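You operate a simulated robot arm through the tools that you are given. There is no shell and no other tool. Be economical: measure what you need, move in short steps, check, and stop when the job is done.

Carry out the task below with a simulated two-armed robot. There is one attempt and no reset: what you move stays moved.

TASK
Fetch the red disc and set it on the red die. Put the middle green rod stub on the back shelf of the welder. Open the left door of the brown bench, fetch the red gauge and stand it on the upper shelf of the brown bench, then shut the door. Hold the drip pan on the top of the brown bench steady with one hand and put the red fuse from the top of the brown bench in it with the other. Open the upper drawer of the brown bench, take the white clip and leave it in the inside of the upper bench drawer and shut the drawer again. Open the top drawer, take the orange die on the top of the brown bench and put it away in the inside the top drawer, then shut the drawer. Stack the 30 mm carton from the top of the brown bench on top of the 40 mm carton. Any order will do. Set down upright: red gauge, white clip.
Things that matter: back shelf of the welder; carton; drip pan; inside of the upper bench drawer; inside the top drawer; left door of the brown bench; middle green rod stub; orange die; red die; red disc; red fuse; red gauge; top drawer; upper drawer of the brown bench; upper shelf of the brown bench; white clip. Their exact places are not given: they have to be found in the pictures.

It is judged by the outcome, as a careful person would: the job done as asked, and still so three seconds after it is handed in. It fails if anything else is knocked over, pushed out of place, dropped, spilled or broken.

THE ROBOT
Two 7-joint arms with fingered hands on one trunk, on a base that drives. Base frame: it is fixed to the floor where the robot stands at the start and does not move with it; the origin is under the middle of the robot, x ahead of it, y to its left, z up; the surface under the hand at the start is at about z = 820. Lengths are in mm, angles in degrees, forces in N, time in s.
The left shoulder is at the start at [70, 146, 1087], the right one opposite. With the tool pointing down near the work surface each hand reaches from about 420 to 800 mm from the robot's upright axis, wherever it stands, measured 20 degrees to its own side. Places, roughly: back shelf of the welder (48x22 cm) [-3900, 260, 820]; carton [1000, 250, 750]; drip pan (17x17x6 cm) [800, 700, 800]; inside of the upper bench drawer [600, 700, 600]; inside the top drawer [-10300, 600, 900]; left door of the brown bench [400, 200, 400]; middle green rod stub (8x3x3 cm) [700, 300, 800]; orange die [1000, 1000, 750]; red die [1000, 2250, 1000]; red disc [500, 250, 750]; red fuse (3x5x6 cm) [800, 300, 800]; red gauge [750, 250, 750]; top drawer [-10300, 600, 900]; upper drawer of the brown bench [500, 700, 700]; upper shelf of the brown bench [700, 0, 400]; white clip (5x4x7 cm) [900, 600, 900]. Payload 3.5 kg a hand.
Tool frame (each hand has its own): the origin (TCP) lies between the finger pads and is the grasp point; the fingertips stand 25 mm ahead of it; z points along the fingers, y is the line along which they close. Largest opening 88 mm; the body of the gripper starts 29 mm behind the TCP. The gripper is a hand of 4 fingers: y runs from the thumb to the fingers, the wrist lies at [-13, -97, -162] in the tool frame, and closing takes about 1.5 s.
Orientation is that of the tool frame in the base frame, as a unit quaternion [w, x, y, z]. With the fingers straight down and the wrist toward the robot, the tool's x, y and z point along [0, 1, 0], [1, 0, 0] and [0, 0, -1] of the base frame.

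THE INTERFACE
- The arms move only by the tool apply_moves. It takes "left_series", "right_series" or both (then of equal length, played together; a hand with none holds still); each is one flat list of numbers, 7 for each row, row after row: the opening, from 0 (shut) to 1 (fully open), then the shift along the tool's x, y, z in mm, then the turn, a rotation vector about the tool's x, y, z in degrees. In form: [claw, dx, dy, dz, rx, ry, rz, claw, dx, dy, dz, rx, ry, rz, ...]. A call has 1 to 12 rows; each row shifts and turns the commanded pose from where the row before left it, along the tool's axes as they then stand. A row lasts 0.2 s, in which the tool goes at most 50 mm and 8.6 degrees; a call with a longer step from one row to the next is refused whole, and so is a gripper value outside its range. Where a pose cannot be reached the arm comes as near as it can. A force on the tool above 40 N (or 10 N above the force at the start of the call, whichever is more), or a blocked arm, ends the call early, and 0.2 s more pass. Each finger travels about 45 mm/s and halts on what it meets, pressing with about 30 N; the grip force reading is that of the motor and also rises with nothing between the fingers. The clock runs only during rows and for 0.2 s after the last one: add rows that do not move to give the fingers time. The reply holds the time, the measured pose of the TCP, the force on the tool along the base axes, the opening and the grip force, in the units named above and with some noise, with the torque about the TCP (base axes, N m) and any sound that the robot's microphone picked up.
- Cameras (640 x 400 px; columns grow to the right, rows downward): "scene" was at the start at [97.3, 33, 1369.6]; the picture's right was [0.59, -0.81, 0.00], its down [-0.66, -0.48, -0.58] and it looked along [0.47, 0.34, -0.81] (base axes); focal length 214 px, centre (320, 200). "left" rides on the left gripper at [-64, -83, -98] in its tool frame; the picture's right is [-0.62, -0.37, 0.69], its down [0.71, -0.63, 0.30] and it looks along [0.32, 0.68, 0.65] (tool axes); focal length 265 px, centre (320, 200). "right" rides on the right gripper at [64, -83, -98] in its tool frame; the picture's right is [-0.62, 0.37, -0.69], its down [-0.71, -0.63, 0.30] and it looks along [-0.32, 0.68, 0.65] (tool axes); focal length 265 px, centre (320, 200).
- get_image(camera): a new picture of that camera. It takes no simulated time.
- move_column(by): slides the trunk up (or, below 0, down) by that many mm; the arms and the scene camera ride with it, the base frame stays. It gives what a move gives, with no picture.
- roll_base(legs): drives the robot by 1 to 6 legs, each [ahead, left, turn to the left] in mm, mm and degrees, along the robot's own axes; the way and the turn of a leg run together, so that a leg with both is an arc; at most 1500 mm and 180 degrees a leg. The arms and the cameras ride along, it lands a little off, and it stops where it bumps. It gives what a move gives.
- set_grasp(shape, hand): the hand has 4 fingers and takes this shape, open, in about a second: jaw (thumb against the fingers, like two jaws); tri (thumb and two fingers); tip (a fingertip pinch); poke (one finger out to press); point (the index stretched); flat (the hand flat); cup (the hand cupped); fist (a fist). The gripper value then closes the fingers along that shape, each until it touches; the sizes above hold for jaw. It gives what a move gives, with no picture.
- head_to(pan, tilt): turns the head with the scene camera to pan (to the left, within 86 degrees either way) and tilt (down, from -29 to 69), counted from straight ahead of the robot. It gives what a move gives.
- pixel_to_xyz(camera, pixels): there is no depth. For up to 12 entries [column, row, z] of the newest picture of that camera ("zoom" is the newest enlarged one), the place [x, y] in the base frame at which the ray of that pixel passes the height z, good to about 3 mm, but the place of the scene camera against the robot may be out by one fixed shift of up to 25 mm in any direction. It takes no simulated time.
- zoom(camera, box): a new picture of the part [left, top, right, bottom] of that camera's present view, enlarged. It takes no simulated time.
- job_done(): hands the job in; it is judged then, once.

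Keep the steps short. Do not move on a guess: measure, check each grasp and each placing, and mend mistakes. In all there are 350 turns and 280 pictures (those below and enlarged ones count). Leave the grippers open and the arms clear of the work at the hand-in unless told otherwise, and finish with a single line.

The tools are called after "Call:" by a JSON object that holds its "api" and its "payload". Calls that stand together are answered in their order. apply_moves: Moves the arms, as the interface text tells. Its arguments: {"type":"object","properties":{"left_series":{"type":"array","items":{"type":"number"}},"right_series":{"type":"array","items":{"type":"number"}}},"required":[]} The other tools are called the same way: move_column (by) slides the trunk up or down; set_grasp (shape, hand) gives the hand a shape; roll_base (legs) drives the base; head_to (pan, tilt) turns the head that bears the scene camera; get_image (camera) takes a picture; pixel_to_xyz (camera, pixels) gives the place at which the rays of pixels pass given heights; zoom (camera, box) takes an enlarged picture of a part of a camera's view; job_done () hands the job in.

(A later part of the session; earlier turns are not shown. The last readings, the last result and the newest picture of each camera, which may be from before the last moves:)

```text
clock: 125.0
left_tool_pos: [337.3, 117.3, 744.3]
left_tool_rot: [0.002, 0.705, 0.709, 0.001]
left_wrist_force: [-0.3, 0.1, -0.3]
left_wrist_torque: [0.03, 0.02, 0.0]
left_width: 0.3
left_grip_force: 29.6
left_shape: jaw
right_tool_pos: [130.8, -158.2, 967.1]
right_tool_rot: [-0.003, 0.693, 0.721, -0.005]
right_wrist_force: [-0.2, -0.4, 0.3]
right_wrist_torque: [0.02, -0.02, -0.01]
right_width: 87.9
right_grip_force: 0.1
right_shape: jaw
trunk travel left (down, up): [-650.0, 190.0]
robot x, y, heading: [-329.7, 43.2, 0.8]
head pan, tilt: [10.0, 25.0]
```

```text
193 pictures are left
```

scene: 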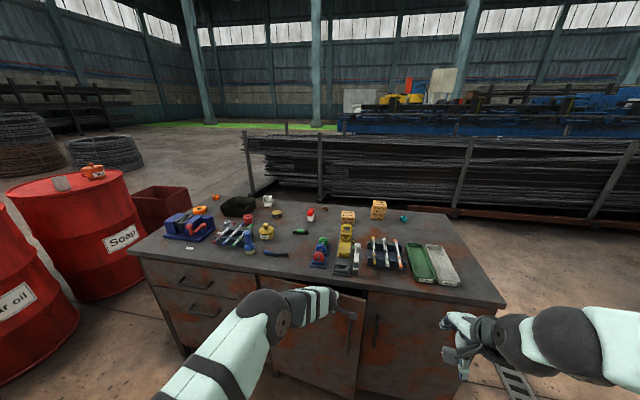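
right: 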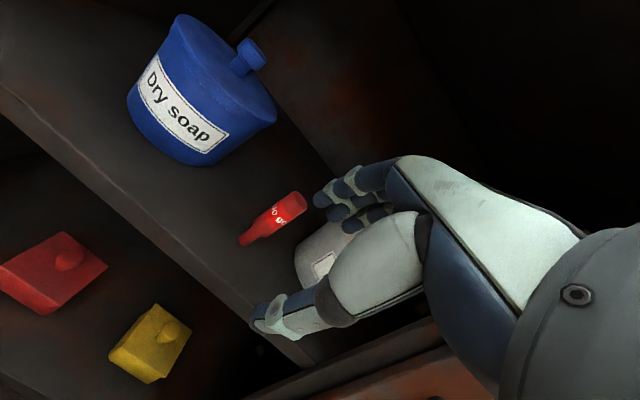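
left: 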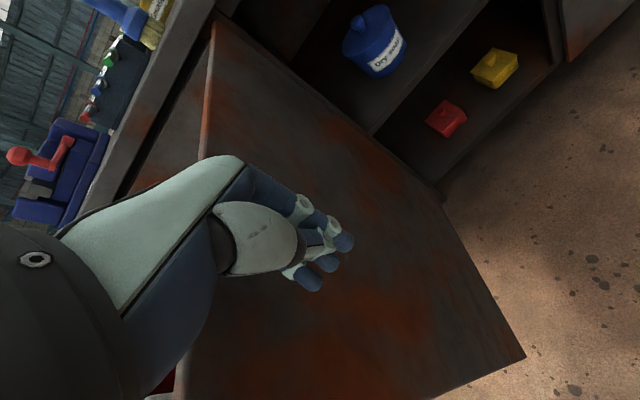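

Almost shut; push slowly until it seats.

Call:
{"api": "apply_moves", "payload": {"left_series": [0, 0, 8, 0, 0, 0, 0, 0, 0, 8, 0, 0, 0, 0, 0, 0, 8, 0, 0, 0, 0, 0, 0, 8, 0, 0, 0, 0, 0, 0, 6, 0, 0, 0, 0, 0, 0, 6, 0, 0, 0, 0]}}

Call:
{"api": "zoom", "payload": {"camera": "scene", "box": [240, 270, 400, 400]}}

```text
clock: 126.4
left_tool_pos: [371.0, 115.1, 736.8]
left_tool_rot: [-0.005, 0.707, 0.707, -0.009]
left_wrist_force: [-20.0, -1.3, -1.3]
left_wrist_torque: [0.02, -0.98, 0.14]
left_width: 0.2
left_grip_force: 30.4
left_shape: jaw
right_tool_pos: [127.6, -157.3, 968.2]
right_tool_rot: [-0.002, 0.694, 0.72, -0.003]
right_wrist_force: [0.4, -0.5, 0.0]
right_wrist_torque: [0.01, 0.0, -0.01]
right_width: 87.6
right_grip_force: 0.0
right_shape: jaw
trunk travel left (down, up): [-650.0, 190.0]
robot x, y, heading: [-331.6, 45.9, 0.9]
head pan, tilt: [10.0, 25.0]
stopped in row 6 (left hand): the force on the tool passed its limit at 45 N (the readings are from after the stop); the commanded pose is now the measured one
```

```text
3.08 times, centred on (320, 335) of scene
```

zoom: 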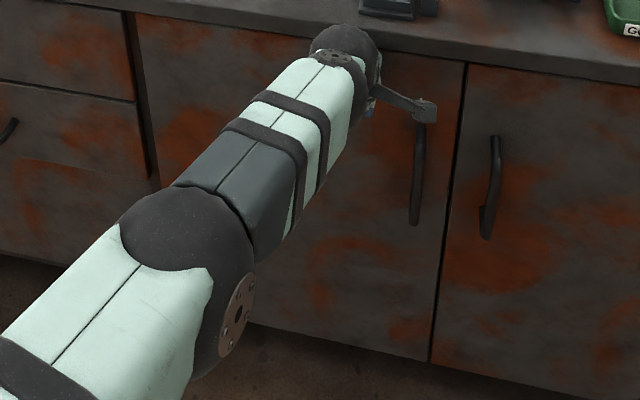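

Left door is shut flush. Next: the white clip. I retract and raise the left hand, turn the base -50° and drive to reach the clip with the left arm.

Call:
{"api": "apply_moves", "payload": {"left_series": [0, 0, -45, 0, 0, 0, 0, 0, 0, -45, 0, 0, 0, 0, 0.5, 0, -20, -45, 0, 0, 0, 1, 0, 0, -49, 0, 0, 0, 1, 0, 0, -49, 0, 0, 0, 1, 0, 0, -49, 0, 0, 0, 1, 0, 0, -49, 0, 0, 0, 1, 0, 0, -49, 0, 0, 0, 1, 0, 0, -49, 0, 0, 0]}}

Call:
{"api": "roll_base", "payload": {"legs": [[0, 0, -51], [-88, 635, 0]]}}

Call:
{"api": "head_to", "payload": {"pan": 50, "tilt": 50}}

Call:
{"api": "get_image", "payload": {"camera": "scene"}}

```text
clock: 126.7
left_tool_pos: [370.9, 120.8, 747.7]
left_tool_rot: [0.011, 0.697, 0.717, -0.002]
left_wrist_force: [0.3, -0.4, -0.3]
left_wrist_torque: [-0.03, 0.01, -0.01]
left_width: 0.1
left_grip_force: 30.3
left_shape: jaw
right_tool_pos: [129.1, -156.7, 968.2]
right_tool_rot: [-0.003, 0.694, 0.72, -0.005]
right_wrist_force: [-0.6, 0.6, 0.0]
right_wrist_torque: [0.02, -0.01, -0.01]
right_width: 87.8
right_grip_force: 0.0
right_shape: jaw
trunk travel left (down, up): [-650.0, 190.0]
robot x, y, heading: [-329.5, 45.3, 1.0]
head pan, tilt: [10.0, 25.0]
stopped in row 1 (left hand): the force on the tool passed its limit at 52 N (the readings are from after the stop); the commanded pose is now the measured one
```

```text
clock: 131.2
left_tool_pos: [362.3, -230.1, 745.3]
left_tool_rot: [0.008, 0.946, 0.324, -0.021]
left_wrist_force: [-8.9, -3.3, -1.9]
left_wrist_torque: [0.15, -0.4, -0.17]
left_width: 0.0
left_grip_force: 30.2
left_shape: jaw
right_tool_pos: [15.2, -205.8, 967.1]
right_tool_rot: [-0.004, 0.937, 0.35, -0.005]
right_wrist_force: [-0.7, -0.1, -0.3]
right_wrist_torque: [-0.03, -0.02, -0.01]
right_width: 87.9
right_grip_force: 0.0
right_shape: jaw
trunk travel left (down, up): [-650.0, 190.0]
robot x, y, heading: [-119.1, 277.7, -50.3]
head pan, tilt: [10.0, 25.0]
stopped in leg 2: the force on the tool passed its limit at 53 N (the readings are from after the stop); the commanded pose is now the measured one
```

```text
clock: 132.2
left_tool_pos: [362.0, -229.4, 747.0]
left_tool_rot: [0.007, 0.944, 0.328, -0.016]
left_wrist_force: [-9.6, -1.9, -0.6]
left_wrist_torque: [0.05, -0.51, -0.06]
left_width: 0.0
left_grip_force: 30.2
left_shape: jaw
right_tool_pos: [11.2, -207.7, 965.9]
right_tool_rot: [-0.005, 0.937, 0.35, -0.002]
right_wrist_force: [-0.2, 0.2, 0.2]
right_wrist_torque: [0.0, 0.02, -0.01]
right_width: 87.8
right_grip_force: 0.1
right_shape: jaw
trunk travel left (down, up): [-650.0, 190.0]
robot x, y, heading: [-123.1, 278.0, -50.2]
head pan, tilt: [50.0, 50.0]
```

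```text
191 pictures are left
```

scene: 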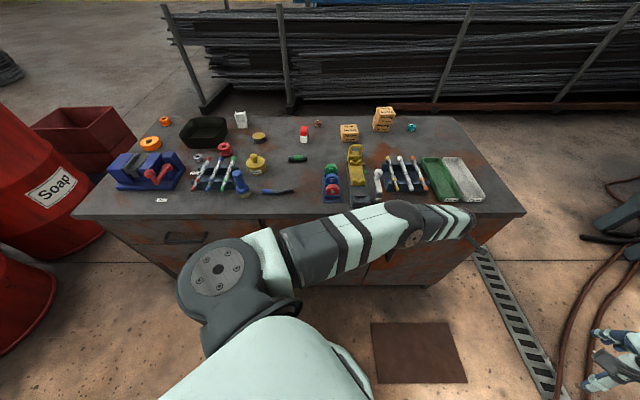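

The first row was refused by a force trip and the base then brought the hand against the bench front—no damage seen. I back off in -x, then raise the left hand.

Call:
{"api": "roll_base", "payload": {"legs": [[-64, -77, 0]]}}

Call:
{"api": "apply_moves", "payload": {"left_series": [1, 0, 0, -40, 0, 0, 0, 1, 0, 0, -45, 0, 0, 0, 1, 0, 0, -49, 0, 0, 0, 1, 0, 0, -49, 0, 0, 0, 1, 0, 0, -49, 0, 0, 0, 1, 0, 0, -49, 0, 0, 0, 1, 0, 0, -49, 0, 0, 0, 1, 0, 0, -30, 0, 0, 0]}}

Call:
{"api": "get_image", "payload": {"camera": "scene"}}

```text
clock: 133.4
left_tool_pos: [263.9, -228.1, 745.3]
left_tool_rot: [0.009, 0.944, 0.329, -0.018]
left_wrist_force: [0.3, -1.4, -0.4]
left_wrist_torque: [0.05, -0.04, 0.0]
left_width: 0.0
left_grip_force: 29.9
left_shape: jaw
right_tool_pos: [-88.7, -207.1, 967.3]
right_tool_rot: [-0.006, 0.936, 0.351, -0.002]
right_wrist_force: [-0.1, -0.9, -0.2]
right_wrist_torque: [0.02, 0.0, -0.02]
right_width: 87.6
right_grip_force: 0.0
right_shape: jaw
trunk travel left (down, up): [-650.0, 190.0]
robot x, y, heading: [-220.4, 282.4, -50.3]
head pan, tilt: [50.0, 50.0]
```

```text
clock: 135.2
left_tool_pos: [271.0, -218.0, 1107.6]
left_tool_rot: [0.009, 0.944, 0.33, -0.017]
left_wrist_force: [-0.8, 0.3, -0.4]
left_wrist_torque: [-0.02, -0.01, 0.02]
left_width: 87.8
left_grip_force: 0.0
left_shape: jaw
right_tool_pos: [-88.0, -207.5, 966.0]
right_tool_rot: [-0.004, 0.936, 0.351, -0.003]
right_wrist_force: [0.1, 0.1, 0.3]
right_wrist_torque: [-0.03, -0.01, 0.01]
right_width: 87.7
right_grip_force: 0.0
right_shape: jaw
trunk travel left (down, up): [-650.0, 190.0]
robot x, y, heading: [-218.8, 278.6, -50.2]
head pan, tilt: [50.0, 50.0]
```

```text
190 pictures are left
```

scene: 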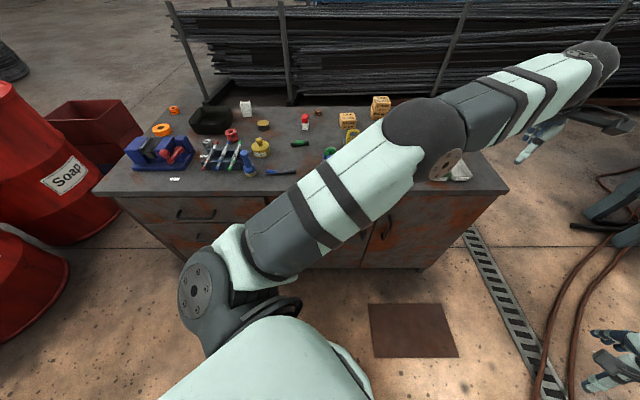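

Call:
{"api": "roll_base", "payload": {"legs": [[36, 386, 0]]}}

Call:
{"api": "apply_moves", "payload": {"left_series": [1, 0, 0, 0, 0, 0, -8.5, 1, 0, 0, 0, 0, 0, -8.5, 1, 0, 0, 0, 0, 0, -8.5, 1, 0, 0, 0, 0, 0, -8.5, 1, 0, 0, 0, 0, 0, -8.5, 1, 0, 0, 0, 0, 0, -8.5]}}

Call:
{"api": "apply_moves", "payload": {"left_series": [1, 49, 0, 0, 0, 0, 0, 1, 49, 0, 0, 0, 0, 0, 1, 49, 0, 0, 0, 0, 0, 1, 49, 0, 0, 0, 0, 0, 1, 49, 0, 0, 0, 0, 0, 1, 40, 25, 0, 0, 0, 0, 1, 40, 25, 0, 0, 0, 0, 1, 40, 25, 0, 0, 0, 0, 1, 40, 25, 0, 0, 0, 0, 1, 40, 25, 0, 0, 0, 0, 1, 40, 25, 0, 0, 0, 0, 1, 40, 25, 0, 0, 0, 0]}}

Call:
{"api": "get_image", "payload": {"camera": "left"}}

```text
clock: 137.6
left_tool_pos: [587.2, -3.9, 1105.9]
left_tool_rot: [0.009, 0.945, 0.328, -0.016]
left_wrist_force: [-0.3, 0.1, 0.4]
left_wrist_torque: [-0.02, 0.02, -0.03]
left_width: 87.8
left_grip_force: 0.0
left_shape: jaw
right_tool_pos: [227.0, 8.9, 965.6]
right_tool_rot: [-0.006, 0.937, 0.35, -0.003]
right_wrist_force: [-0.9, -0.2, 0.9]
right_wrist_torque: [0.0, -0.02, 0.03]
right_width: 87.6
right_grip_force: 0.0
right_shape: jaw
trunk travel left (down, up): [-650.0, 190.0]
robot x, y, heading: [95.4, 497.7, -50.6]
head pan, tilt: [50.0, 50.0]
```

```text
clock: 139.0
left_tool_pos: [561.5, 15.3, 1087.0]
left_tool_rot: [-0.001, 0.711, 0.703, -0.018]
left_wrist_force: [0.5, -0.2, 0.4]
left_wrist_torque: [0.01, -0.01, 0.05]
left_width: 87.5
left_grip_force: 0.1
left_shape: jaw
left hand out of reach, approached as far as the arm can: row 4, 5, 6
right_tool_pos: [229.5, 8.9, 965.5]
right_tool_rot: [-0.005, 0.937, 0.349, -0.003]
right_wrist_force: [1.2, 0.0, 0.1]
right_wrist_torque: [0.0, -0.01, 0.02]
right_width: 87.4
right_grip_force: 0.1
right_shape: jaw
trunk travel left (down, up): [-650.0, 190.0]
robot x, y, heading: [100.8, 494.4, -50.1]
head pan, tilt: [50.0, 50.0]
```

```text
clock: 141.6
left_tool_pos: [804.9, 279.4, 1115.8]
left_tool_rot: [0.0, 0.711, 0.703, -0.02]
left_wrist_force: [0.3, -0.1, 0.4]
left_wrist_torque: [0.0, 0.0, 0.0]
left_width: 88.1
left_grip_force: 0.0
left_shape: jaw
left hand out of reach, approached as far as the arm can: row 2, 3, 4, 5, 6, 7, 8, 9, 10, 11, 12
right_tool_pos: [229.9, 9.7, 966.0]
right_tool_rot: [-0.004, 0.937, 0.349, -0.003]
right_wrist_force: [-0.2, 0.4, 0.2]
right_wrist_torque: [0.0, 0.0, 0.03]
right_width: 87.6
right_grip_force: 0.1
right_shape: jaw
trunk travel left (down, up): [-650.0, 190.0]
robot x, y, heading: [97.5, 493.9, -50.4]
head pan, tilt: [50.0, 50.0]
```

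```text
189 pictures are left
```

left: 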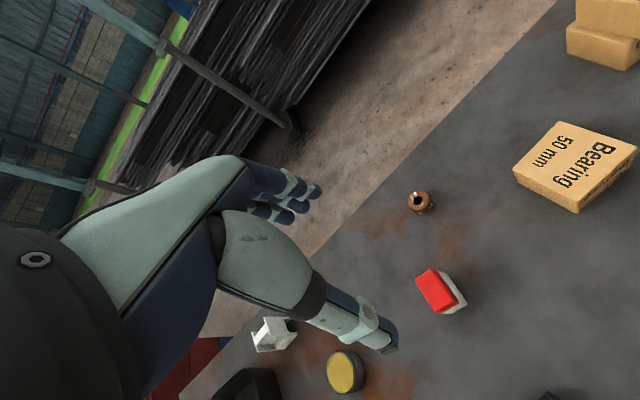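

Call:
{"api": "apply_moves", "payload": {"left_series": [1, 45, 5, 10, 0, 0, 0, 1, 45, 5, 10, 0, 0, 0, 1, 45, 5, 10, 0, 0, 0, 1, 45, 5, 10, 0, 0, 0, 1, 45, 5, 10, 0, 0, 0, 1, 30, 5, 10, 0, 0, 0]}}

Call:
{"api": "get_image", "payload": {"camera": "left"}}

```text
clock: 143.0
left_tool_pos: [889.7, 479.2, 1106.7]
left_tool_rot: [-0.001, 0.711, 0.703, -0.019]
left_wrist_force: [-0.5, 0.0, -0.3]
left_wrist_torque: [0.0, 0.03, 0.0]
left_width: 88.1
left_grip_force: 0.1
left_shape: jaw
left hand out of reach, approached as far as the arm can: row 1, 2, 3, 4, 5, 6
right_tool_pos: [226.0, 8.7, 965.5]
right_tool_rot: [-0.005, 0.937, 0.35, -0.003]
right_wrist_force: [-0.3, -0.4, -0.3]
right_wrist_torque: [0.0, 0.04, -0.01]
right_width: 87.7
right_grip_force: 0.1
right_shape: jaw
trunk travel left (down, up): [-650.0, 190.0]
robot x, y, heading: [99.6, 498.2, -50.7]
head pan, tilt: [50.0, 50.0]
```

```text
188 pictures are left
```

left: 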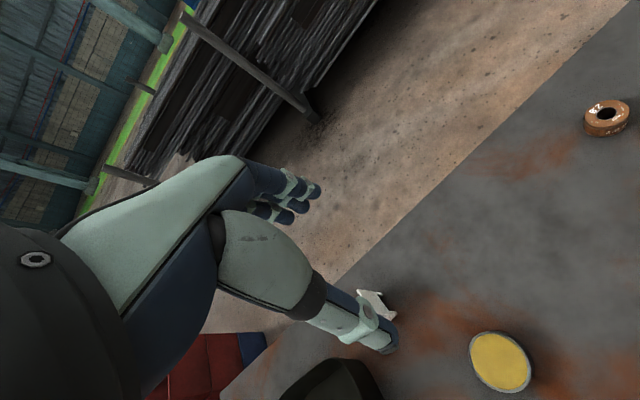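

Call:
{"api": "apply_moves", "payload": {"left_series": [1, 0, 0, 0, 0, 0, 0, 1, 0, 0, 0, 0, 0, 0, 1, 0, 0, 0, 0, 0, 0, 1, 0, 0, 0, 0, 0, 0]}}

```text
clock: 144.0
left_tool_pos: [890.5, 480.7, 1107.4]
left_tool_rot: [0.0, 0.711, 0.703, -0.02]
left_wrist_force: [-0.3, 0.4, -0.1]
left_wrist_torque: [-0.02, 0.02, -0.01]
left_width: 87.9
left_grip_force: 0.0
left_shape: jaw
right_tool_pos: [228.4, 9.6, 966.0]
right_tool_rot: [-0.006, 0.937, 0.35, -0.003]
right_wrist_force: [0.1, -0.5, -0.7]
right_wrist_torque: [-0.01, -0.02, 0.01]
right_width: 87.5
right_grip_force: 0.1
right_shape: jaw
trunk travel left (down, up): [-650.0, 190.0]
robot x, y, heading: [95.1, 496.2, -50.5]
head pan, tilt: [50.0, 50.0]
```

Call:
{"api": "apply_moves", "payload": {"left_series": [1, 0, -10, 45, 0, 0, 0, 1, 0, -10, 45, 0, 0, 0, 1, 0, 0, 40, 0, 0, 0, 1, 45, 0, 0, 0, 0, 0, 1, 45, 5, 0, 0, 0, 0]}}

Call:
{"api": "get_image", "payload": {"camera": "left"}}

```text
clock: 145.2
left_tool_pos: [896.8, 572.7, 1063.9]
left_tool_rot: [0.001, 0.712, 0.702, -0.02]
left_wrist_force: [-0.6, -0.4, 0.0]
left_wrist_torque: [0.02, 0.0, 0.0]
left_width: 87.7
left_grip_force: 0.0
left_shape: jaw
left hand out of reach, approached as far as the arm can: row 1, 2
right_tool_pos: [228.1, 10.8, 967.0]
right_tool_rot: [-0.003, 0.937, 0.35, -0.004]
right_wrist_force: [-0.3, -0.5, -0.1]
right_wrist_torque: [0.01, 0.0, 0.0]
right_width: 87.7
right_grip_force: 0.1
right_shape: jaw
trunk travel left (down, up): [-650.0, 190.0]
robot x, y, heading: [95.0, 499.3, -50.2]
head pan, tilt: [50.0, 50.0]
```

```text
187 pictures are left
```

left: 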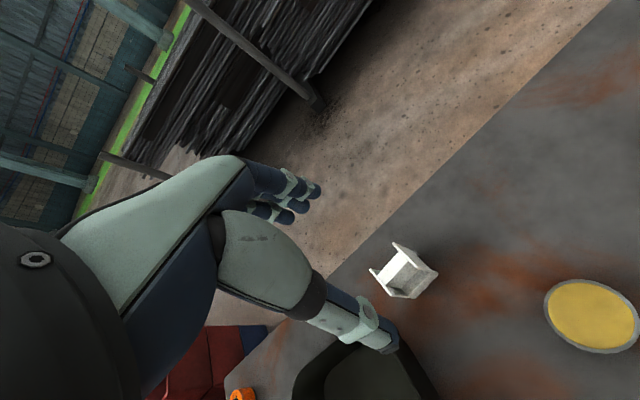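

Now I'm over the clip. I zoom on it to measure.

Call:
{"api": "zoom", "payload": {"camera": "left", "box": [340, 220, 460, 320]}}

```text
4.00 times, centred on (400, 270) of left
```

zoom: 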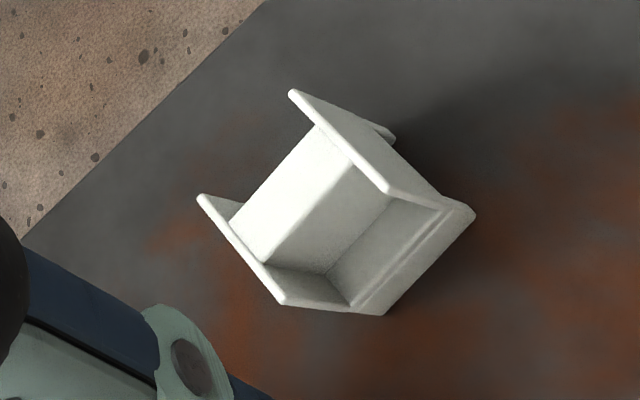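

Call:
{"api": "pixel_to_xyz", "payload": {"camera": "zoom", "pixels": [[292, 92, 890], [388, 192, 890], [200, 197, 890], [285, 303, 890], [475, 213, 828], [383, 315, 828], [320, 125, 880], [350, 165, 880], [268, 265, 880], [232, 222, 880]]}}

```text
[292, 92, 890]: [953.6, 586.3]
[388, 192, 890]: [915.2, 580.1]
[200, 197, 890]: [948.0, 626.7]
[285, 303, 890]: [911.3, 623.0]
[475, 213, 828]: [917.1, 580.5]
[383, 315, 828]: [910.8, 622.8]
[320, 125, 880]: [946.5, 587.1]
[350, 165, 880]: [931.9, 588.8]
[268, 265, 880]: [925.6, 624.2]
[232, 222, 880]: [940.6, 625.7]
```

Clip: x 912–951, y 581–625, top ~890, yawed ~8°; web at x≈935. I move the base closer and align the tool.

Call:
{"api": "roll_base", "payload": {"legs": [[-12, 60, 0]]}}

Call:
{"api": "apply_moves", "payload": {"left_series": [1, 0, 0, 20, -1.6, 1.6, -7.5, 1, 0, 0, 40, 0, 0, 0, 1, 0, 0, 30, 0, 0, 0, 1, 0, 0, 0, 0, 0, 0]}}

Call:
{"api": "get_image", "payload": {"camera": "left"}}

```text
clock: 146.2
left_tool_pos: [931.6, 614.9, 1066.5]
left_tool_rot: [0.0, 0.711, 0.703, -0.018]
left_wrist_force: [0.1, 0.0, 0.5]
left_wrist_torque: [0.03, -0.01, 0.01]
left_width: 87.8
left_grip_force: 0.0
left_shape: jaw
right_tool_pos: [263.2, 54.1, 965.7]
right_tool_rot: [-0.006, 0.937, 0.348, -0.002]
right_wrist_force: [1.0, 0.0, -0.5]
right_wrist_torque: [-0.01, -0.03, 0.01]
right_width: 87.6
right_grip_force: 0.0
right_shape: jaw
trunk travel left (down, up): [-650.0, 190.0]
robot x, y, heading: [134.4, 540.2, -50.4]
head pan, tilt: [50.0, 50.0]
```

```text
clock: 147.2
left_tool_pos: [932.7, 615.4, 974.4]
left_tool_rot: [-0.001, 0.665, 0.747, 0.002]
left_wrist_force: [-0.4, -0.6, -0.2]
left_wrist_torque: [-0.02, -0.01, -0.01]
left_width: 87.7
left_grip_force: 0.1
left_shape: jaw
right_tool_pos: [262.6, 55.1, 965.9]
right_tool_rot: [-0.006, 0.937, 0.348, -0.003]
right_wrist_force: [0.6, 0.2, -0.6]
right_wrist_torque: [0.0, 0.01, 0.01]
right_width: 87.8
right_grip_force: 0.0
right_shape: jaw
trunk travel left (down, up): [-650.0, 190.0]
robot x, y, heading: [131.5, 543.5, -50.3]
head pan, tilt: [50.0, 50.0]
```

```text
185 pictures are left
```

left: 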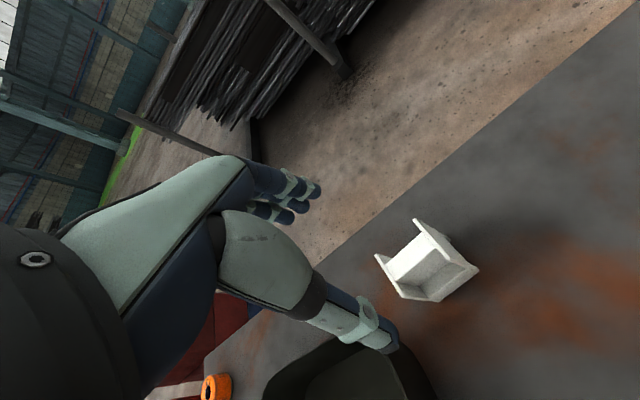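

Call:
{"api": "pixel_to_xyz", "payload": {"camera": "left", "pixels": [[416, 219, 890], [450, 257, 890], [376, 255, 890], [404, 297, 890], [479, 271, 826], [432, 301, 826]]}}

Call:
{"api": "zoom", "payload": {"camera": "left", "box": [350, 200, 500, 320]}}

```text
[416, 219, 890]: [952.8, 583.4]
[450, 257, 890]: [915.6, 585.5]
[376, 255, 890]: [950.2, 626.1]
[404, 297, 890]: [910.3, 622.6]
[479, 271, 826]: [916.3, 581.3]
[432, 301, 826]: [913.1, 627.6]
```

```text
3.33 times, centred on (425, 260) of left
```

zoom: 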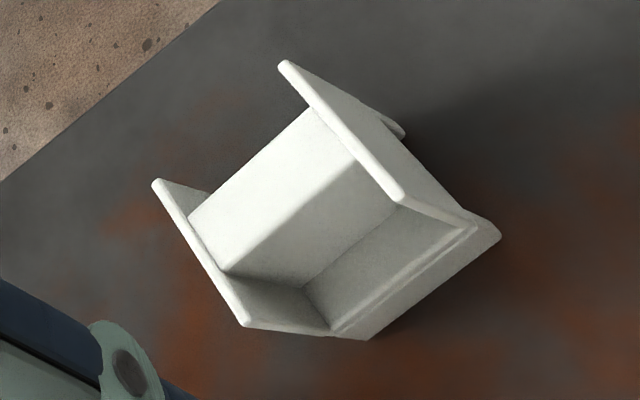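

I centre on (938,604), descend to z≈870 and close gently on the clip's web.

Call:
{"api": "apply_moves", "payload": {"left_series": [1, -11, 5, 30, 0, 0, 2, 1, 0, 0, 40, 0, 0, 0, 1, 0, 0, 34, 0, 0, 0, 1, 0, 0, 0, 0, 0, 0]}}

Call:
{"api": "get_image", "payload": {"camera": "left"}}

```text
clock: 148.2
left_tool_pos: [941.1, 607.6, 869.8]
left_tool_rot: [0.0, 0.677, 0.736, 0.002]
left_wrist_force: [0.4, 1.1, -0.4]
left_wrist_torque: [0.03, 0.05, -0.01]
left_width: 87.8
left_grip_force: 0.1
left_shape: jaw
right_tool_pos: [265.9, 56.1, 966.2]
right_tool_rot: [-0.005, 0.937, 0.349, -0.003]
right_wrist_force: [0.3, 0.3, 0.4]
right_wrist_torque: [-0.02, -0.01, 0.01]
right_width: 87.7
right_grip_force: 0.1
right_shape: jaw
trunk travel left (down, up): [-650.0, 190.0]
robot x, y, heading: [136.1, 541.8, -50.5]
head pan, tilt: [50.0, 50.0]
```

```text
183 pictures are left
```

left: 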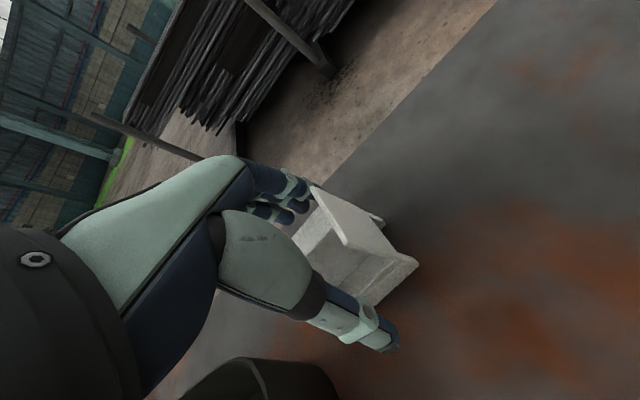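

Call:
{"api": "apply_moves", "payload": {"left_series": [1, -3, 0, 0, 0, 0, 0, 0.7, 0, 0, 0, 0, 0, 0, 0.5, 0, 0, 0, 0, 0, 0, 0.3, 0, 0, 0, 0, 0, 0, 0.15, 0, 0, 0, 0, 0, 0, 0.05, 0, 0, 0, 0, 0, 0, 0, 0, 0, 0, 0, 0, 0, 0, 0, 0, 0, 0, 0, 0]}}

Call:
{"api": "get_image", "payload": {"camera": "left"}}

```text
clock: 150.0
left_tool_pos: [940.3, 602.3, 871.0]
left_tool_rot: [0.0, 0.677, 0.736, 0.0]
left_wrist_force: [0.2, 0.1, 3.4]
left_wrist_torque: [0.06, -0.09, 0.02]
left_width: 24.2
left_grip_force: 29.9
left_shape: jaw
right_tool_pos: [264.2, 55.0, 966.5]
right_tool_rot: [-0.005, 0.937, 0.349, -0.003]
right_wrist_force: [0.4, -0.1, 0.2]
right_wrist_torque: [0.02, 0.0, -0.01]
right_width: 87.6
right_grip_force: 0.1
right_shape: jaw
trunk travel left (down, up): [-650.0, 190.0]
robot x, y, heading: [134.7, 541.6, -50.4]
head pan, tilt: [50.0, 50.0]
```

```text
182 pictures are left
```

left: 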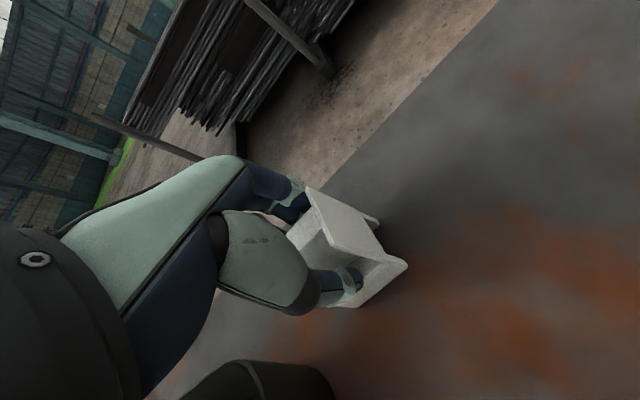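

Gripped at 24 mm with thumb in the cavity as intended. Lift and check.

Call:
{"api": "apply_moves", "payload": {"left_series": [0, 0, 0, -20, 0, 0, 0, 0, 0, 0, -40, 0, 0, 0, 0, 0, -10, -40, 0, 0, 0, 0, 0, -20, -40, 0, 0, 0, 0, 0, -30, -35, 0, 0, 0]}}

Call:
{"api": "get_image", "payload": {"camera": "left"}}

```text
clock: 151.2
left_tool_pos: [878.8, 595.6, 1047.9]
left_tool_rot: [0.0, 0.677, 0.736, 0.0]
left_wrist_force: [1.5, -0.1, 0.7]
left_wrist_torque: [0.05, -0.01, -0.04]
left_width: 23.5
left_grip_force: 30.3
left_shape: jaw
right_tool_pos: [262.8, 55.4, 966.3]
right_tool_rot: [-0.005, 0.937, 0.349, -0.002]
right_wrist_force: [0.5, -0.5, -0.1]
right_wrist_torque: [0.0, -0.01, 0.0]
right_width: 87.7
right_grip_force: 0.1
right_shape: jaw
trunk travel left (down, up): [-650.0, 190.0]
robot x, y, heading: [138.6, 543.6, -50.4]
head pan, tilt: [50.0, 50.0]
```

```text
181 pictures are left
```

left: 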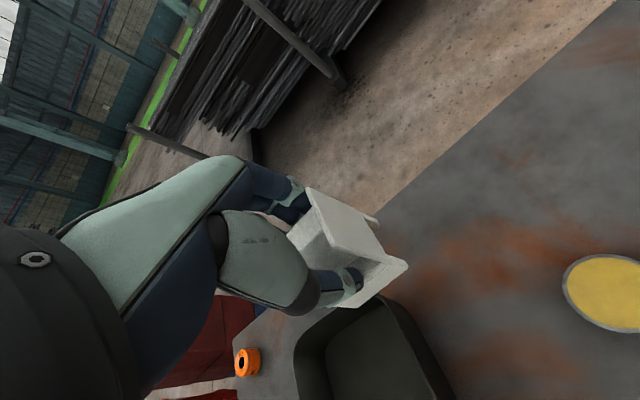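

Held firmly. I back away from the bench, turn straight, and bring the left hand inward.

Call:
{"api": "roll_base", "payload": {"legs": [[-290, -345, 0], [0, 0, 50]]}}

Call:
{"api": "head_to", "payload": {"pan": 10, "tilt": 35}}

Call:
{"api": "get_image", "payload": {"camera": "scene"}}

```text
clock: 156.2
left_tool_pos: [115.6, 1162.3, 1045.5]
left_tool_rot: [-0.001, 0.294, 0.956, 0.0]
left_wrist_force: [-0.8, 0.1, -0.8]
left_wrist_torque: [0.01, -0.03, 0.01]
left_width: 23.2
left_grip_force: 30.8
left_shape: jaw
right_tool_pos: [149.7, 343.7, 965.8]
right_tool_rot: [-0.003, 0.695, 0.719, -0.005]
right_wrist_force: [0.2, -1.2, 0.6]
right_wrist_torque: [-0.01, 0.0, 0.01]
right_width: 87.9
right_grip_force: 0.1
right_shape: jaw
trunk travel left (down, up): [-650.0, 190.0]
robot x, y, heading: [-310.1, 546.0, 0.8]
head pan, tilt: [50.0, 50.0]
```

```text
clock: 157.2
left_tool_pos: [115.2, 1161.5, 1045.1]
left_tool_rot: [-0.001, 0.294, 0.956, 0.0]
left_wrist_force: [0.3, 0.4, 0.2]
left_wrist_torque: [0.0, -0.01, 0.04]
left_width: 23.3
left_grip_force: 30.4
left_shape: jaw
right_tool_pos: [149.6, 343.0, 966.1]
right_tool_rot: [-0.004, 0.696, 0.718, -0.005]
right_wrist_force: [-0.2, 0.1, 0.3]
right_wrist_torque: [0.02, 0.02, 0.04]
right_width: 87.8
right_grip_force: 0.1
right_shape: jaw
trunk travel left (down, up): [-650.0, 190.0]
robot x, y, heading: [-311.2, 548.9, 0.5]
head pan, tilt: [10.0, 35.0]
```

```text
180 pictures are left
```

scene: 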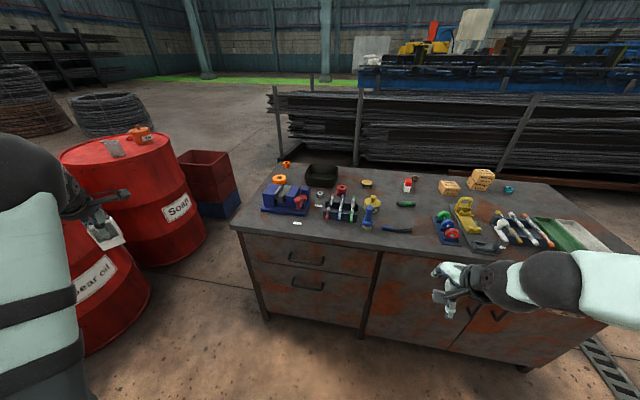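

Call:
{"api": "apply_moves", "payload": {"left_series": [0, 0, 0, 0, 0, 0, 8, 0, 0, 0, 0, 0, 0, 8, 0, 0, 0, 0, 0, 0, 8, 0, 0, 0, 0, 0, 0, 8, 0, 0, 0, 0, 0, 0, 8, 0, 0, 0, 0, 0, 0, 8, 0, 0, 0, 0, 0, 0, 8, 0, -48, 0, 0, 0, 0, 0, 0, -48, 0, 0, 0, 0, 0, 0, -48, 0, 0, 0, 0, 0, 0, -48, 0, 0, 0, 0, 0, 0, -48, 0, 0, 0, 0, 0]}}

Call:
{"api": "zoom", "payload": {"camera": "scene", "box": [230, 220, 400, 340]}}

Call:
{"api": "pixel_to_xyz", "payload": {"camera": "scene", "pixels": [[307, 259, 720], [307, 259, 700], [307, 259, 680], [290, 257, 700], [325, 261, 700], [236, 229, 820], [382, 252, 780], [285, 233, 820]]}}

```text
clock: 159.8
left_tool_pos: [114.2, 916.6, 1046.6]
left_tool_rot: [-0.002, 0.708, 0.706, 0.001]
left_wrist_force: [0.7, 0.4, -0.6]
left_wrist_torque: [0.0, -0.02, -0.03]
left_width: 23.4
left_grip_force: 29.9
left_shape: jaw
right_tool_pos: [149.4, 340.9, 965.8]
right_tool_rot: [-0.004, 0.695, 0.719, -0.004]
right_wrist_force: [-0.3, 0.0, 0.2]
right_wrist_torque: [0.02, -0.01, 0.01]
right_width: 87.8
right_grip_force: 0.0
right_shape: jaw
trunk travel left (down, up): [-650.0, 190.0]
robot x, y, heading: [-308.8, 545.0, 0.7]
head pan, tilt: [10.0, 35.0]
```

```text
3.33 times, centred on (315, 280) of scene
```

zoom: 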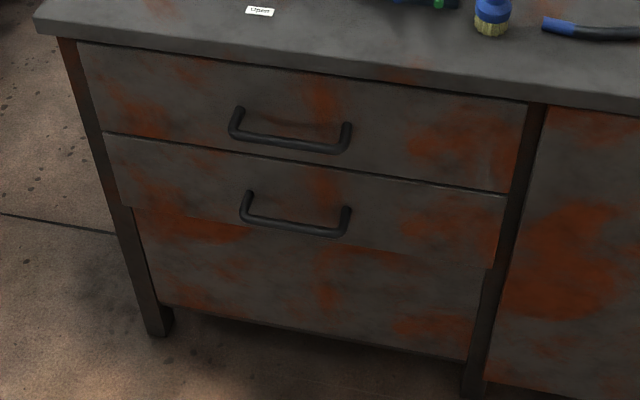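

```text
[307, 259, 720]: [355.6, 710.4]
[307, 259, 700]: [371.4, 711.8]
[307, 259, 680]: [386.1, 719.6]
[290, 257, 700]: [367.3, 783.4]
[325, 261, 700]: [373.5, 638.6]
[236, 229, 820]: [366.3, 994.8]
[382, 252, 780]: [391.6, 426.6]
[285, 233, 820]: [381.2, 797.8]
```

The upper drawer handle is a horizontal bar at about (373,710,720). I pitch the right hand forward (fingers ahead, closing vertically) and bring the left hand further in.

Call:
{"api": "apply_moves", "payload": {"right_series": [1, 0, 0, 0, -8.2, 0, 0, 1, 0, 0, 0, -8.2, 0, 0, 1, 0, 0, 0, -8.2, 0, 0, 1, 0, 0, 0, -8.2, 0, 0, 1, 0, 0, 0, -8.2, 0, 0, 1, 0, 0, 0, -8.2, 0, 0, 1, 0, 0, 0, -8.2, 0, 0, 1, 0, 0, 0, -8.2, 0, 0, 1, 0, 0, 0, -8.2, 0, 0, 1, 0, 0, 0, -8.2, 0, 0, 1, 0, 0, 0, -8, 0, 0], "left_series": [0, -40, 0, 0, 0, 0, 0, 0, -40, 0, 0, 0, 0, 0, 0, -40, 0, 0, 0, 0, 0, 0, -20, 0, 0, 0, 0, 0, 0, 0, 0, 0, 0, 0, 0, 0, 0, 0, 0, 0, 0, 0, 0, 0, 0, 0, 0, 0, 0, 0, 0, 0, 0, 0, 0, 0, 0, 0, 0, 0, 0, 0, 0, 0, 0, 0, 0, 0, 0, 0, 0, 0, 0, 0, 0, 0, 0]}}

Call:
{"api": "get_image", "payload": {"camera": "scene"}}

```text
clock: 162.2
left_tool_pos: [121.0, 787.0, 1041.7]
left_tool_rot: [0.004, 0.709, 0.706, -0.004]
left_wrist_force: [0.1, -0.6, 0.1]
left_wrist_torque: [0.01, 0.01, 0.03]
left_width: 22.9
left_grip_force: 29.9
left_shape: jaw
left hand out of reach, approached as far as the arm can: row 4
right_tool_pos: [167.5, 348.5, 961.4]
right_tool_rot: [0.211, 0.655, 0.69, 0.225]
right_wrist_force: [-0.3, 0.1, -1.2]
right_wrist_torque: [-0.02, -0.02, 0.02]
right_width: 87.8
right_grip_force: 0.1
right_shape: jaw
right hand out of reach, approached as far as the arm can: row 3, 4, 5, 6, 7, 8, 9, 10, 11
trunk travel left (down, up): [-650.0, 190.0]
robot x, y, heading: [-311.2, 546.2, 0.7]
head pan, tilt: [10.0, 35.0]
```

```text
178 pictures are left
```

scene: 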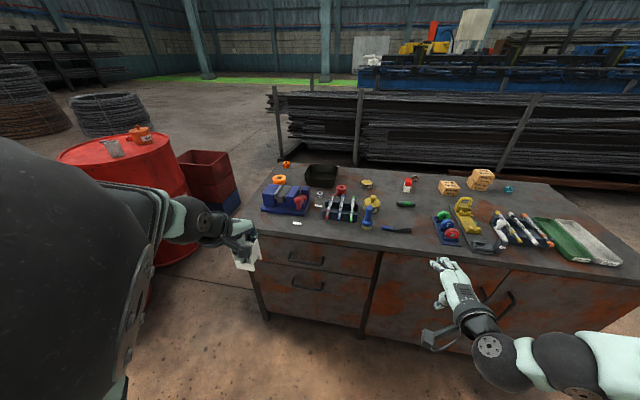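

The pitch is limited at this raised pose. I lower the trunk by 200, shift the base left, then pitch further with the hand more extended.

Call:
{"api": "move_column", "payload": {"by": -200}}

Call:
{"api": "roll_base", "payload": {"legs": [[0, 220, 0]]}}

Call:
{"api": "apply_moves", "payload": {"right_series": [1, 30, 20, 25, -5, 0, 0, 1, 30, 20, 25, -5, 0, 0, 1, 30, 20, 25, -5, 0, 0, 1, 20, 0, 10, -6, 0, 0, 1, 20, 0, 10, -6, 0, 0, 1, 0, 0, 0, -6, 0, 0, 1, 0, 0, 0, -6, 0, 0, 1, 0, 0, 0, -6, 0, 0]}}

Call:
{"api": "get_image", "payload": {"camera": "scene"}}

```text
clock: 164.4
left_tool_pos: [119.7, 787.8, 840.0]
left_tool_rot: [0.004, 0.708, 0.707, -0.005]
left_wrist_force: [0.3, -0.6, 0.1]
left_wrist_torque: [0.02, 0.0, 0.0]
left_width: 23.1
left_grip_force: 29.1
left_shape: jaw
right_tool_pos: [166.6, 348.7, 761.5]
right_tool_rot: [0.211, 0.656, 0.689, 0.224]
right_wrist_force: [0.0, -1.7, 0.0]
right_wrist_torque: [0.02, 0.01, 0.02]
right_width: 87.7
right_grip_force: 0.2
right_shape: jaw
trunk travel left (down, up): [-450.0, 390.0]
robot x, y, heading: [-309.1, 547.3, 0.7]
head pan, tilt: [10.0, 35.0]
```

```text
clock: 166.1
left_tool_pos: [118.8, 1006.0, 839.9]
left_tool_rot: [0.004, 0.707, 0.707, -0.004]
left_wrist_force: [-0.1, 0.0, 0.6]
left_wrist_torque: [0.0, -0.05, 0.03]
left_width: 23.2
left_grip_force: 30.4
left_shape: jaw
right_tool_pos: [163.5, 570.8, 761.4]
right_tool_rot: [0.21, 0.655, 0.69, 0.225]
right_wrist_force: [0.4, 0.3, 0.5]
right_wrist_torque: [0.01, 0.01, 0.0]
right_width: 87.6
right_grip_force: 0.0
right_shape: jaw
trunk travel left (down, up): [-450.0, 390.0]
robot x, y, heading: [-312.3, 766.3, 0.6]
head pan, tilt: [10.0, 35.0]
```

```text
clock: 167.9
left_tool_pos: [117.6, 1006.0, 840.8]
left_tool_rot: [0.005, 0.708, 0.706, -0.005]
left_wrist_force: [-0.1, 0.3, -0.1]
left_wrist_torque: [0.01, -0.01, 0.02]
left_width: 23.0
left_grip_force: 29.4
left_shape: jaw
right_tool_pos: [268.4, 703.3, 732.1]
right_tool_rot: [0.445, 0.524, 0.551, 0.473]
right_wrist_force: [0.0, -0.4, -0.5]
right_wrist_torque: [0.06, -0.01, 0.01]
right_width: 88.0
right_grip_force: 0.0
right_shape: jaw
trunk travel left (down, up): [-450.0, 390.0]
robot x, y, heading: [-314.4, 764.6, 0.8]
head pan, tilt: [10.0, 35.0]
```

```text
177 pictures are left
```

scene: 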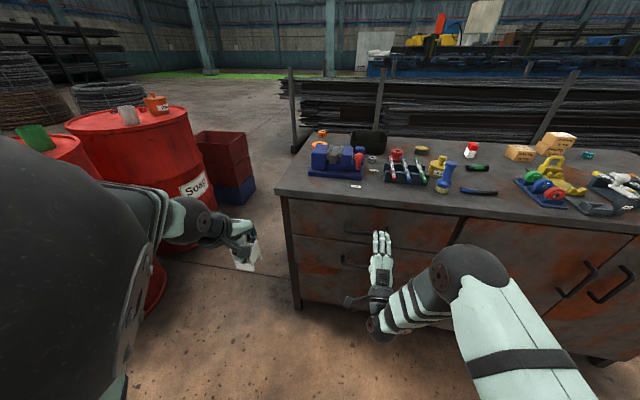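

Pitch is now ~81°. I check with the right camera.

Call:
{"api": "get_image", "payload": {"camera": "right"}}

Call:
{"api": "zoom", "payload": {"camera": "scene", "box": [290, 190, 450, 310]}}

Call:
{"api": "pixel_to_xyz", "payload": {"camera": "scene", "pixels": [[348, 234, 720], [348, 234, 710], [387, 234, 720], [387, 234, 710], [330, 205, 820]]}}

```text
176 pictures are left
```

right: 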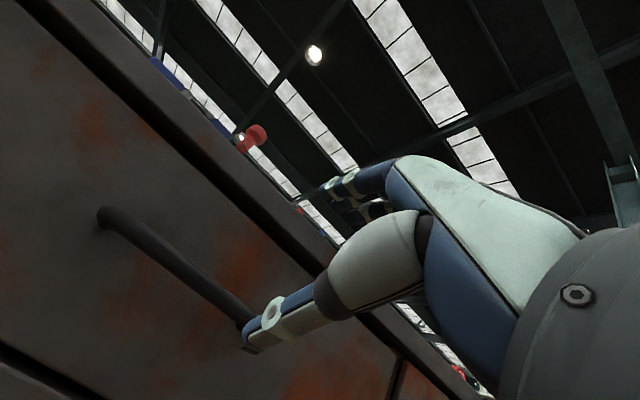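

```text
3.33 times, centred on (370, 250) of scene
```

zoom: 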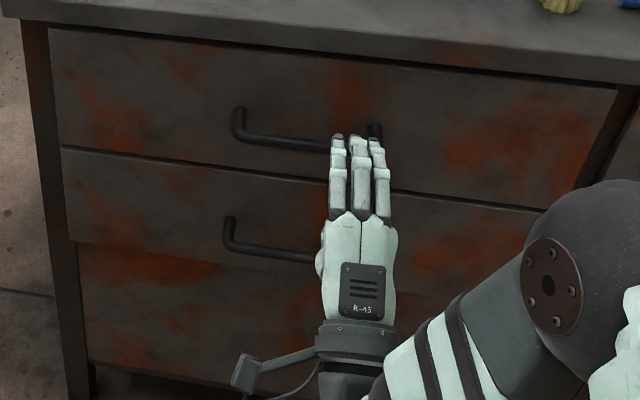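

```text
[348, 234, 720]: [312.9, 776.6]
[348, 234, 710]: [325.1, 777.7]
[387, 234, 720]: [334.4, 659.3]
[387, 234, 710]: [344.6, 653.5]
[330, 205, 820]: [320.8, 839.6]
```

Call:
{"api": "pixel_to_xyz", "payload": {"camera": "right", "pixels": [[180, 265, 680], [180, 265, 690], [180, 265, 700], [180, 265, 710], [180, 265, 720], [180, 265, 730], [110, 217, 710], [110, 217, 720], [110, 217, 700], [240, 190, 790], [240, 190, 770]]}}

```text
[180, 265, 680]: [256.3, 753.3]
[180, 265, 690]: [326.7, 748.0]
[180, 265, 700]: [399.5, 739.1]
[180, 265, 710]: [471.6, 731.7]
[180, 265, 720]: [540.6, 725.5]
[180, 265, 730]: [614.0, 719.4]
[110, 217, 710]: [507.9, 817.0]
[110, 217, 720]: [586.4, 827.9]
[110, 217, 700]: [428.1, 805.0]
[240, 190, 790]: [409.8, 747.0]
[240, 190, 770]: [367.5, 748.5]
```

The bar is at z≈697, x≈372. I lower the hand and advance to x≈335.

Call:
{"api": "apply_moves", "payload": {"right_series": [0.8, 0, -13, 33, 0, 0, 0, 0.8, 0, -12, 33, 0, 0, 0, 0.8, 0, 0, 0, 0, 0, 0]}}

Call:
{"api": "get_image", "payload": {"camera": "right"}}

Call:
{"api": "zoom", "payload": {"camera": "scene", "box": [290, 190, 450, 310]}}

```text
clock: 168.7
left_tool_pos: [118.4, 1007.0, 841.9]
left_tool_rot: [0.005, 0.708, 0.706, -0.007]
left_wrist_force: [0.8, -0.2, -0.4]
left_wrist_torque: [0.0, -0.02, 0.01]
left_width: 23.2
left_grip_force: 30.6
left_shape: jaw
right_tool_pos: [329.4, 707.2, 697.9]
right_tool_rot: [0.446, 0.525, 0.55, 0.471]
right_wrist_force: [0.1, 0.0, -0.1]
right_wrist_torque: [-0.02, -0.03, -0.02]
right_width: 70.4
right_grip_force: 0.2
right_shape: jaw
trunk travel left (down, up): [-450.0, 390.0]
robot x, y, heading: [-315.4, 769.0, 1.0]
head pan, tilt: [10.0, 35.0]
```

```text
174 pictures are left
```

right: 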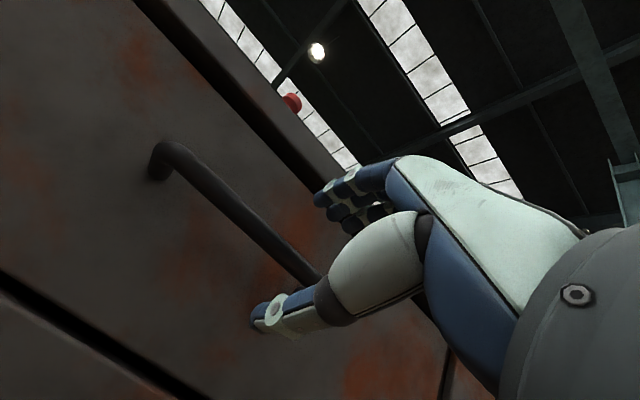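

```text
3.33 times, centred on (370, 250) of scene
```

zoom: 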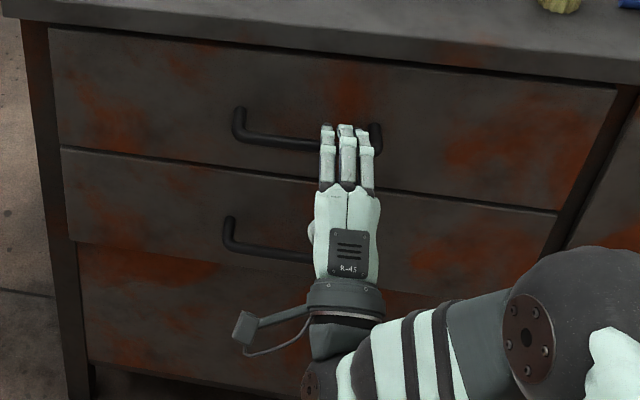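

Call:
{"api": "apply_moves", "payload": {"right_series": [0.8, 15, 3, 16, 0, 0, 0, 0.8, 0, 3, 17, 0, 0, 0, 0.8, 0, 0, 0, 0, 0, 0]}}

Call:
{"api": "get_image", "payload": {"camera": "right"}}

```text
clock: 169.5
left_tool_pos: [117.5, 1007.5, 840.5]
left_tool_rot: [0.005, 0.708, 0.706, -0.005]
left_wrist_force: [0.6, 0.8, -0.5]
left_wrist_torque: [0.02, 0.03, 0.0]
left_width: 23.1
left_grip_force: 30.4
left_shape: jaw
right_tool_pos: [360.8, 724.5, 697.2]
right_tool_rot: [0.446, 0.525, 0.55, 0.472]
right_wrist_force: [1.1, -0.2, -0.9]
right_wrist_torque: [-0.03, -0.02, -0.01]
right_width: 70.7
right_grip_force: 0.0
right_shape: jaw
trunk travel left (down, up): [-450.0, 390.0]
robot x, y, heading: [-314.8, 772.3, 0.8]
head pan, tilt: [10.0, 35.0]
```

```text
172 pictures are left
```

right: 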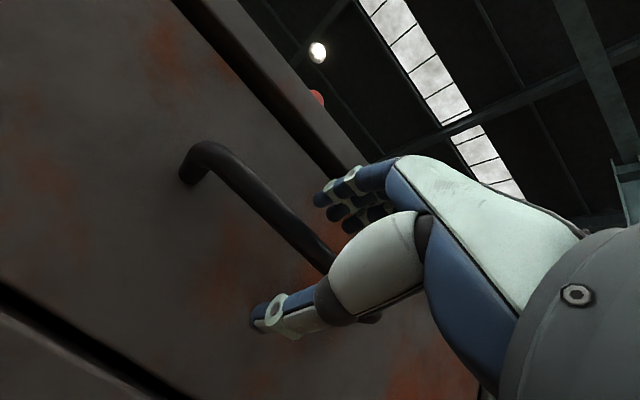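

Bar passes between. Close on it.

Call:
{"api": "apply_moves", "payload": {"right_series": [0.4, 0, 0, 5, 0, 0, 0, 0, 0, 0, 0, 0, 0, 0, 0, 0, 0, 0, 0, 0, 0, 0, 0, 0, 0, 0, 0, 0, 0, 0, 0, 0, 0, 0, 0, 0, 0, 0, 0, 0, 0, 0, 0, 0, 0, 0, 0, 0, 0]}}

Call:
{"api": "get_image", "payload": {"camera": "right"}}

```text
clock: 171.1
left_tool_pos: [118.9, 1006.3, 840.6]
left_tool_rot: [0.005, 0.708, 0.707, -0.006]
left_wrist_force: [-0.1, -0.4, 0.6]
left_wrist_torque: [-0.06, 0.0, 0.0]
left_width: 23.0
left_grip_force: 30.5
left_shape: jaw
right_tool_pos: [367.0, 723.5, 695.8]
right_tool_rot: [0.445, 0.527, 0.551, 0.47]
right_wrist_force: [5.4, -0.4, -3.4]
right_wrist_torque: [-0.01, 0.0, 0.02]
right_width: 4.0
right_grip_force: 30.2
right_shape: jaw
trunk travel left (down, up): [-450.0, 390.0]
robot x, y, heading: [-317.1, 767.5, 0.6]
head pan, tilt: [10.0, 35.0]
```

```text
171 pictures are left
```

right: 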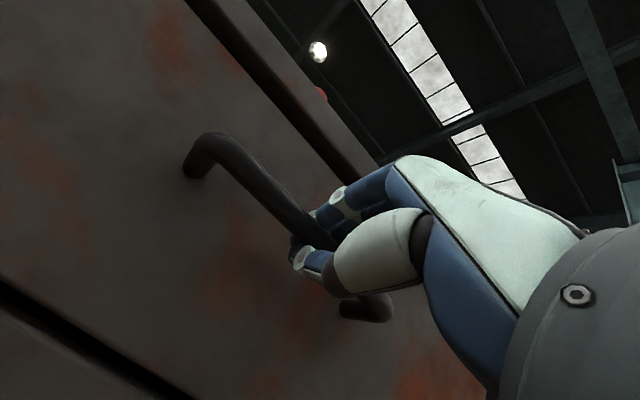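

Caged. I pull by driving the base back.

Call:
{"api": "roll_base", "payload": {"legs": [[-120, 0, 0]]}}

Call:
{"api": "get_image", "payload": {"camera": "scene"}}

```text
clock: 172.3
left_tool_pos: [-2.1, 1005.0, 839.6]
left_tool_rot: [0.005, 0.707, 0.707, -0.005]
left_wrist_force: [0.1, 0.1, 0.4]
left_wrist_torque: [-0.02, 0.01, 0.01]
left_width: 23.2
left_grip_force: 30.2
left_shape: jaw
right_tool_pos: [245.9, 722.4, 696.3]
right_tool_rot: [0.445, 0.526, 0.551, 0.47]
right_wrist_force: [1.1, 1.9, -10.9]
right_wrist_torque: [0.01, 0.02, 0.02]
right_width: 4.3
right_grip_force: 30.0
right_shape: jaw
trunk travel left (down, up): [-450.0, 390.0]
robot x, y, heading: [-434.1, 763.7, 0.5]
head pan, tilt: [10.0, 35.0]
```

```text
170 pictures are left
```

scene: 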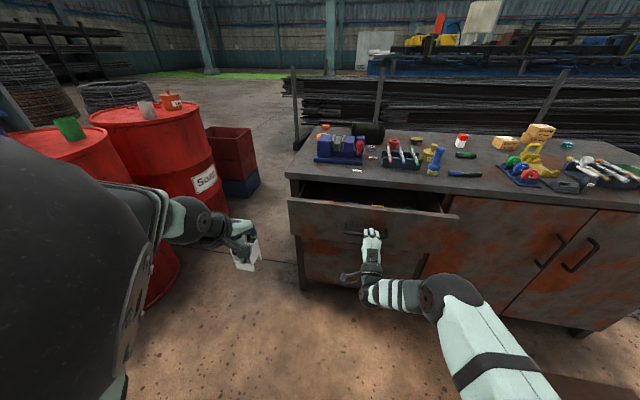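

Call:
{"api": "roll_base", "payload": {"legs": [[-110, 0, 0]]}}

Call:
{"api": "get_image", "payload": {"camera": "scene"}}

```text
clock: 173.5
left_tool_pos: [-109.5, 1004.8, 840.1]
left_tool_rot: [0.005, 0.708, 0.706, -0.006]
left_wrist_force: [-0.2, 0.4, 0.7]
left_wrist_torque: [-0.03, 0.0, -0.02]
left_width: 23.2
left_grip_force: 30.4
left_shape: jaw
right_tool_pos: [138.0, 721.4, 695.1]
right_tool_rot: [0.444, 0.526, 0.552, 0.47]
right_wrist_force: [1.2, 3.6, -10.2]
right_wrist_torque: [0.01, 0.02, 0.04]
right_width: 4.0
right_grip_force: 30.3
right_shape: jaw
trunk travel left (down, up): [-450.0, 390.0]
robot x, y, heading: [-540.2, 764.4, 0.7]
head pan, tilt: [10.0, 35.0]
```

```text
169 pictures are left
```

scene: 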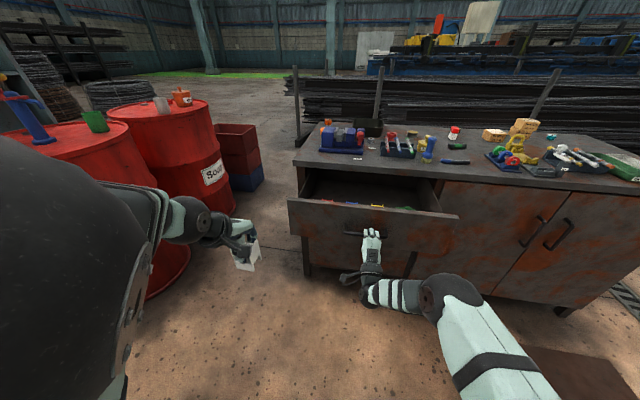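

Drawer is out ~230 mm. I release the handle, back off, and raise the trunk to look inside.

Call:
{"api": "apply_moves", "payload": {"right_series": [0.4, 0, 0, 0, 0, 0, 0, 0.8, 0, 0, 0, 0, 0, 0, 1, 0, 0, 0, 0, 0, 0, 1, 0, 0, 0, 0, 0, 0, 1, 0, 0, -20, 0, 0, 0, 1, 0, 0, -40, 0, 0, 0, 1, 0, 0, -40, 0, 0, 0]}}

```text
clock: 175.1
left_tool_pos: [-111.4, 1003.5, 840.0]
left_tool_rot: [0.005, 0.707, 0.707, -0.005]
left_wrist_force: [-0.1, -0.2, -0.6]
left_wrist_torque: [0.0, -0.03, 0.03]
left_width: 23.0
left_grip_force: 29.5
left_shape: jaw
right_tool_pos: [37.6, 716.1, 713.5]
right_tool_rot: [0.445, 0.525, 0.551, 0.471]
right_wrist_force: [0.4, 0.0, 0.1]
right_wrist_torque: [0.0, -0.04, 0.01]
right_width: 87.3
right_grip_force: 0.0
right_shape: jaw
trunk travel left (down, up): [-450.0, 390.0]
robot x, y, heading: [-538.2, 762.1, 0.5]
head pan, tilt: [10.0, 35.0]
```

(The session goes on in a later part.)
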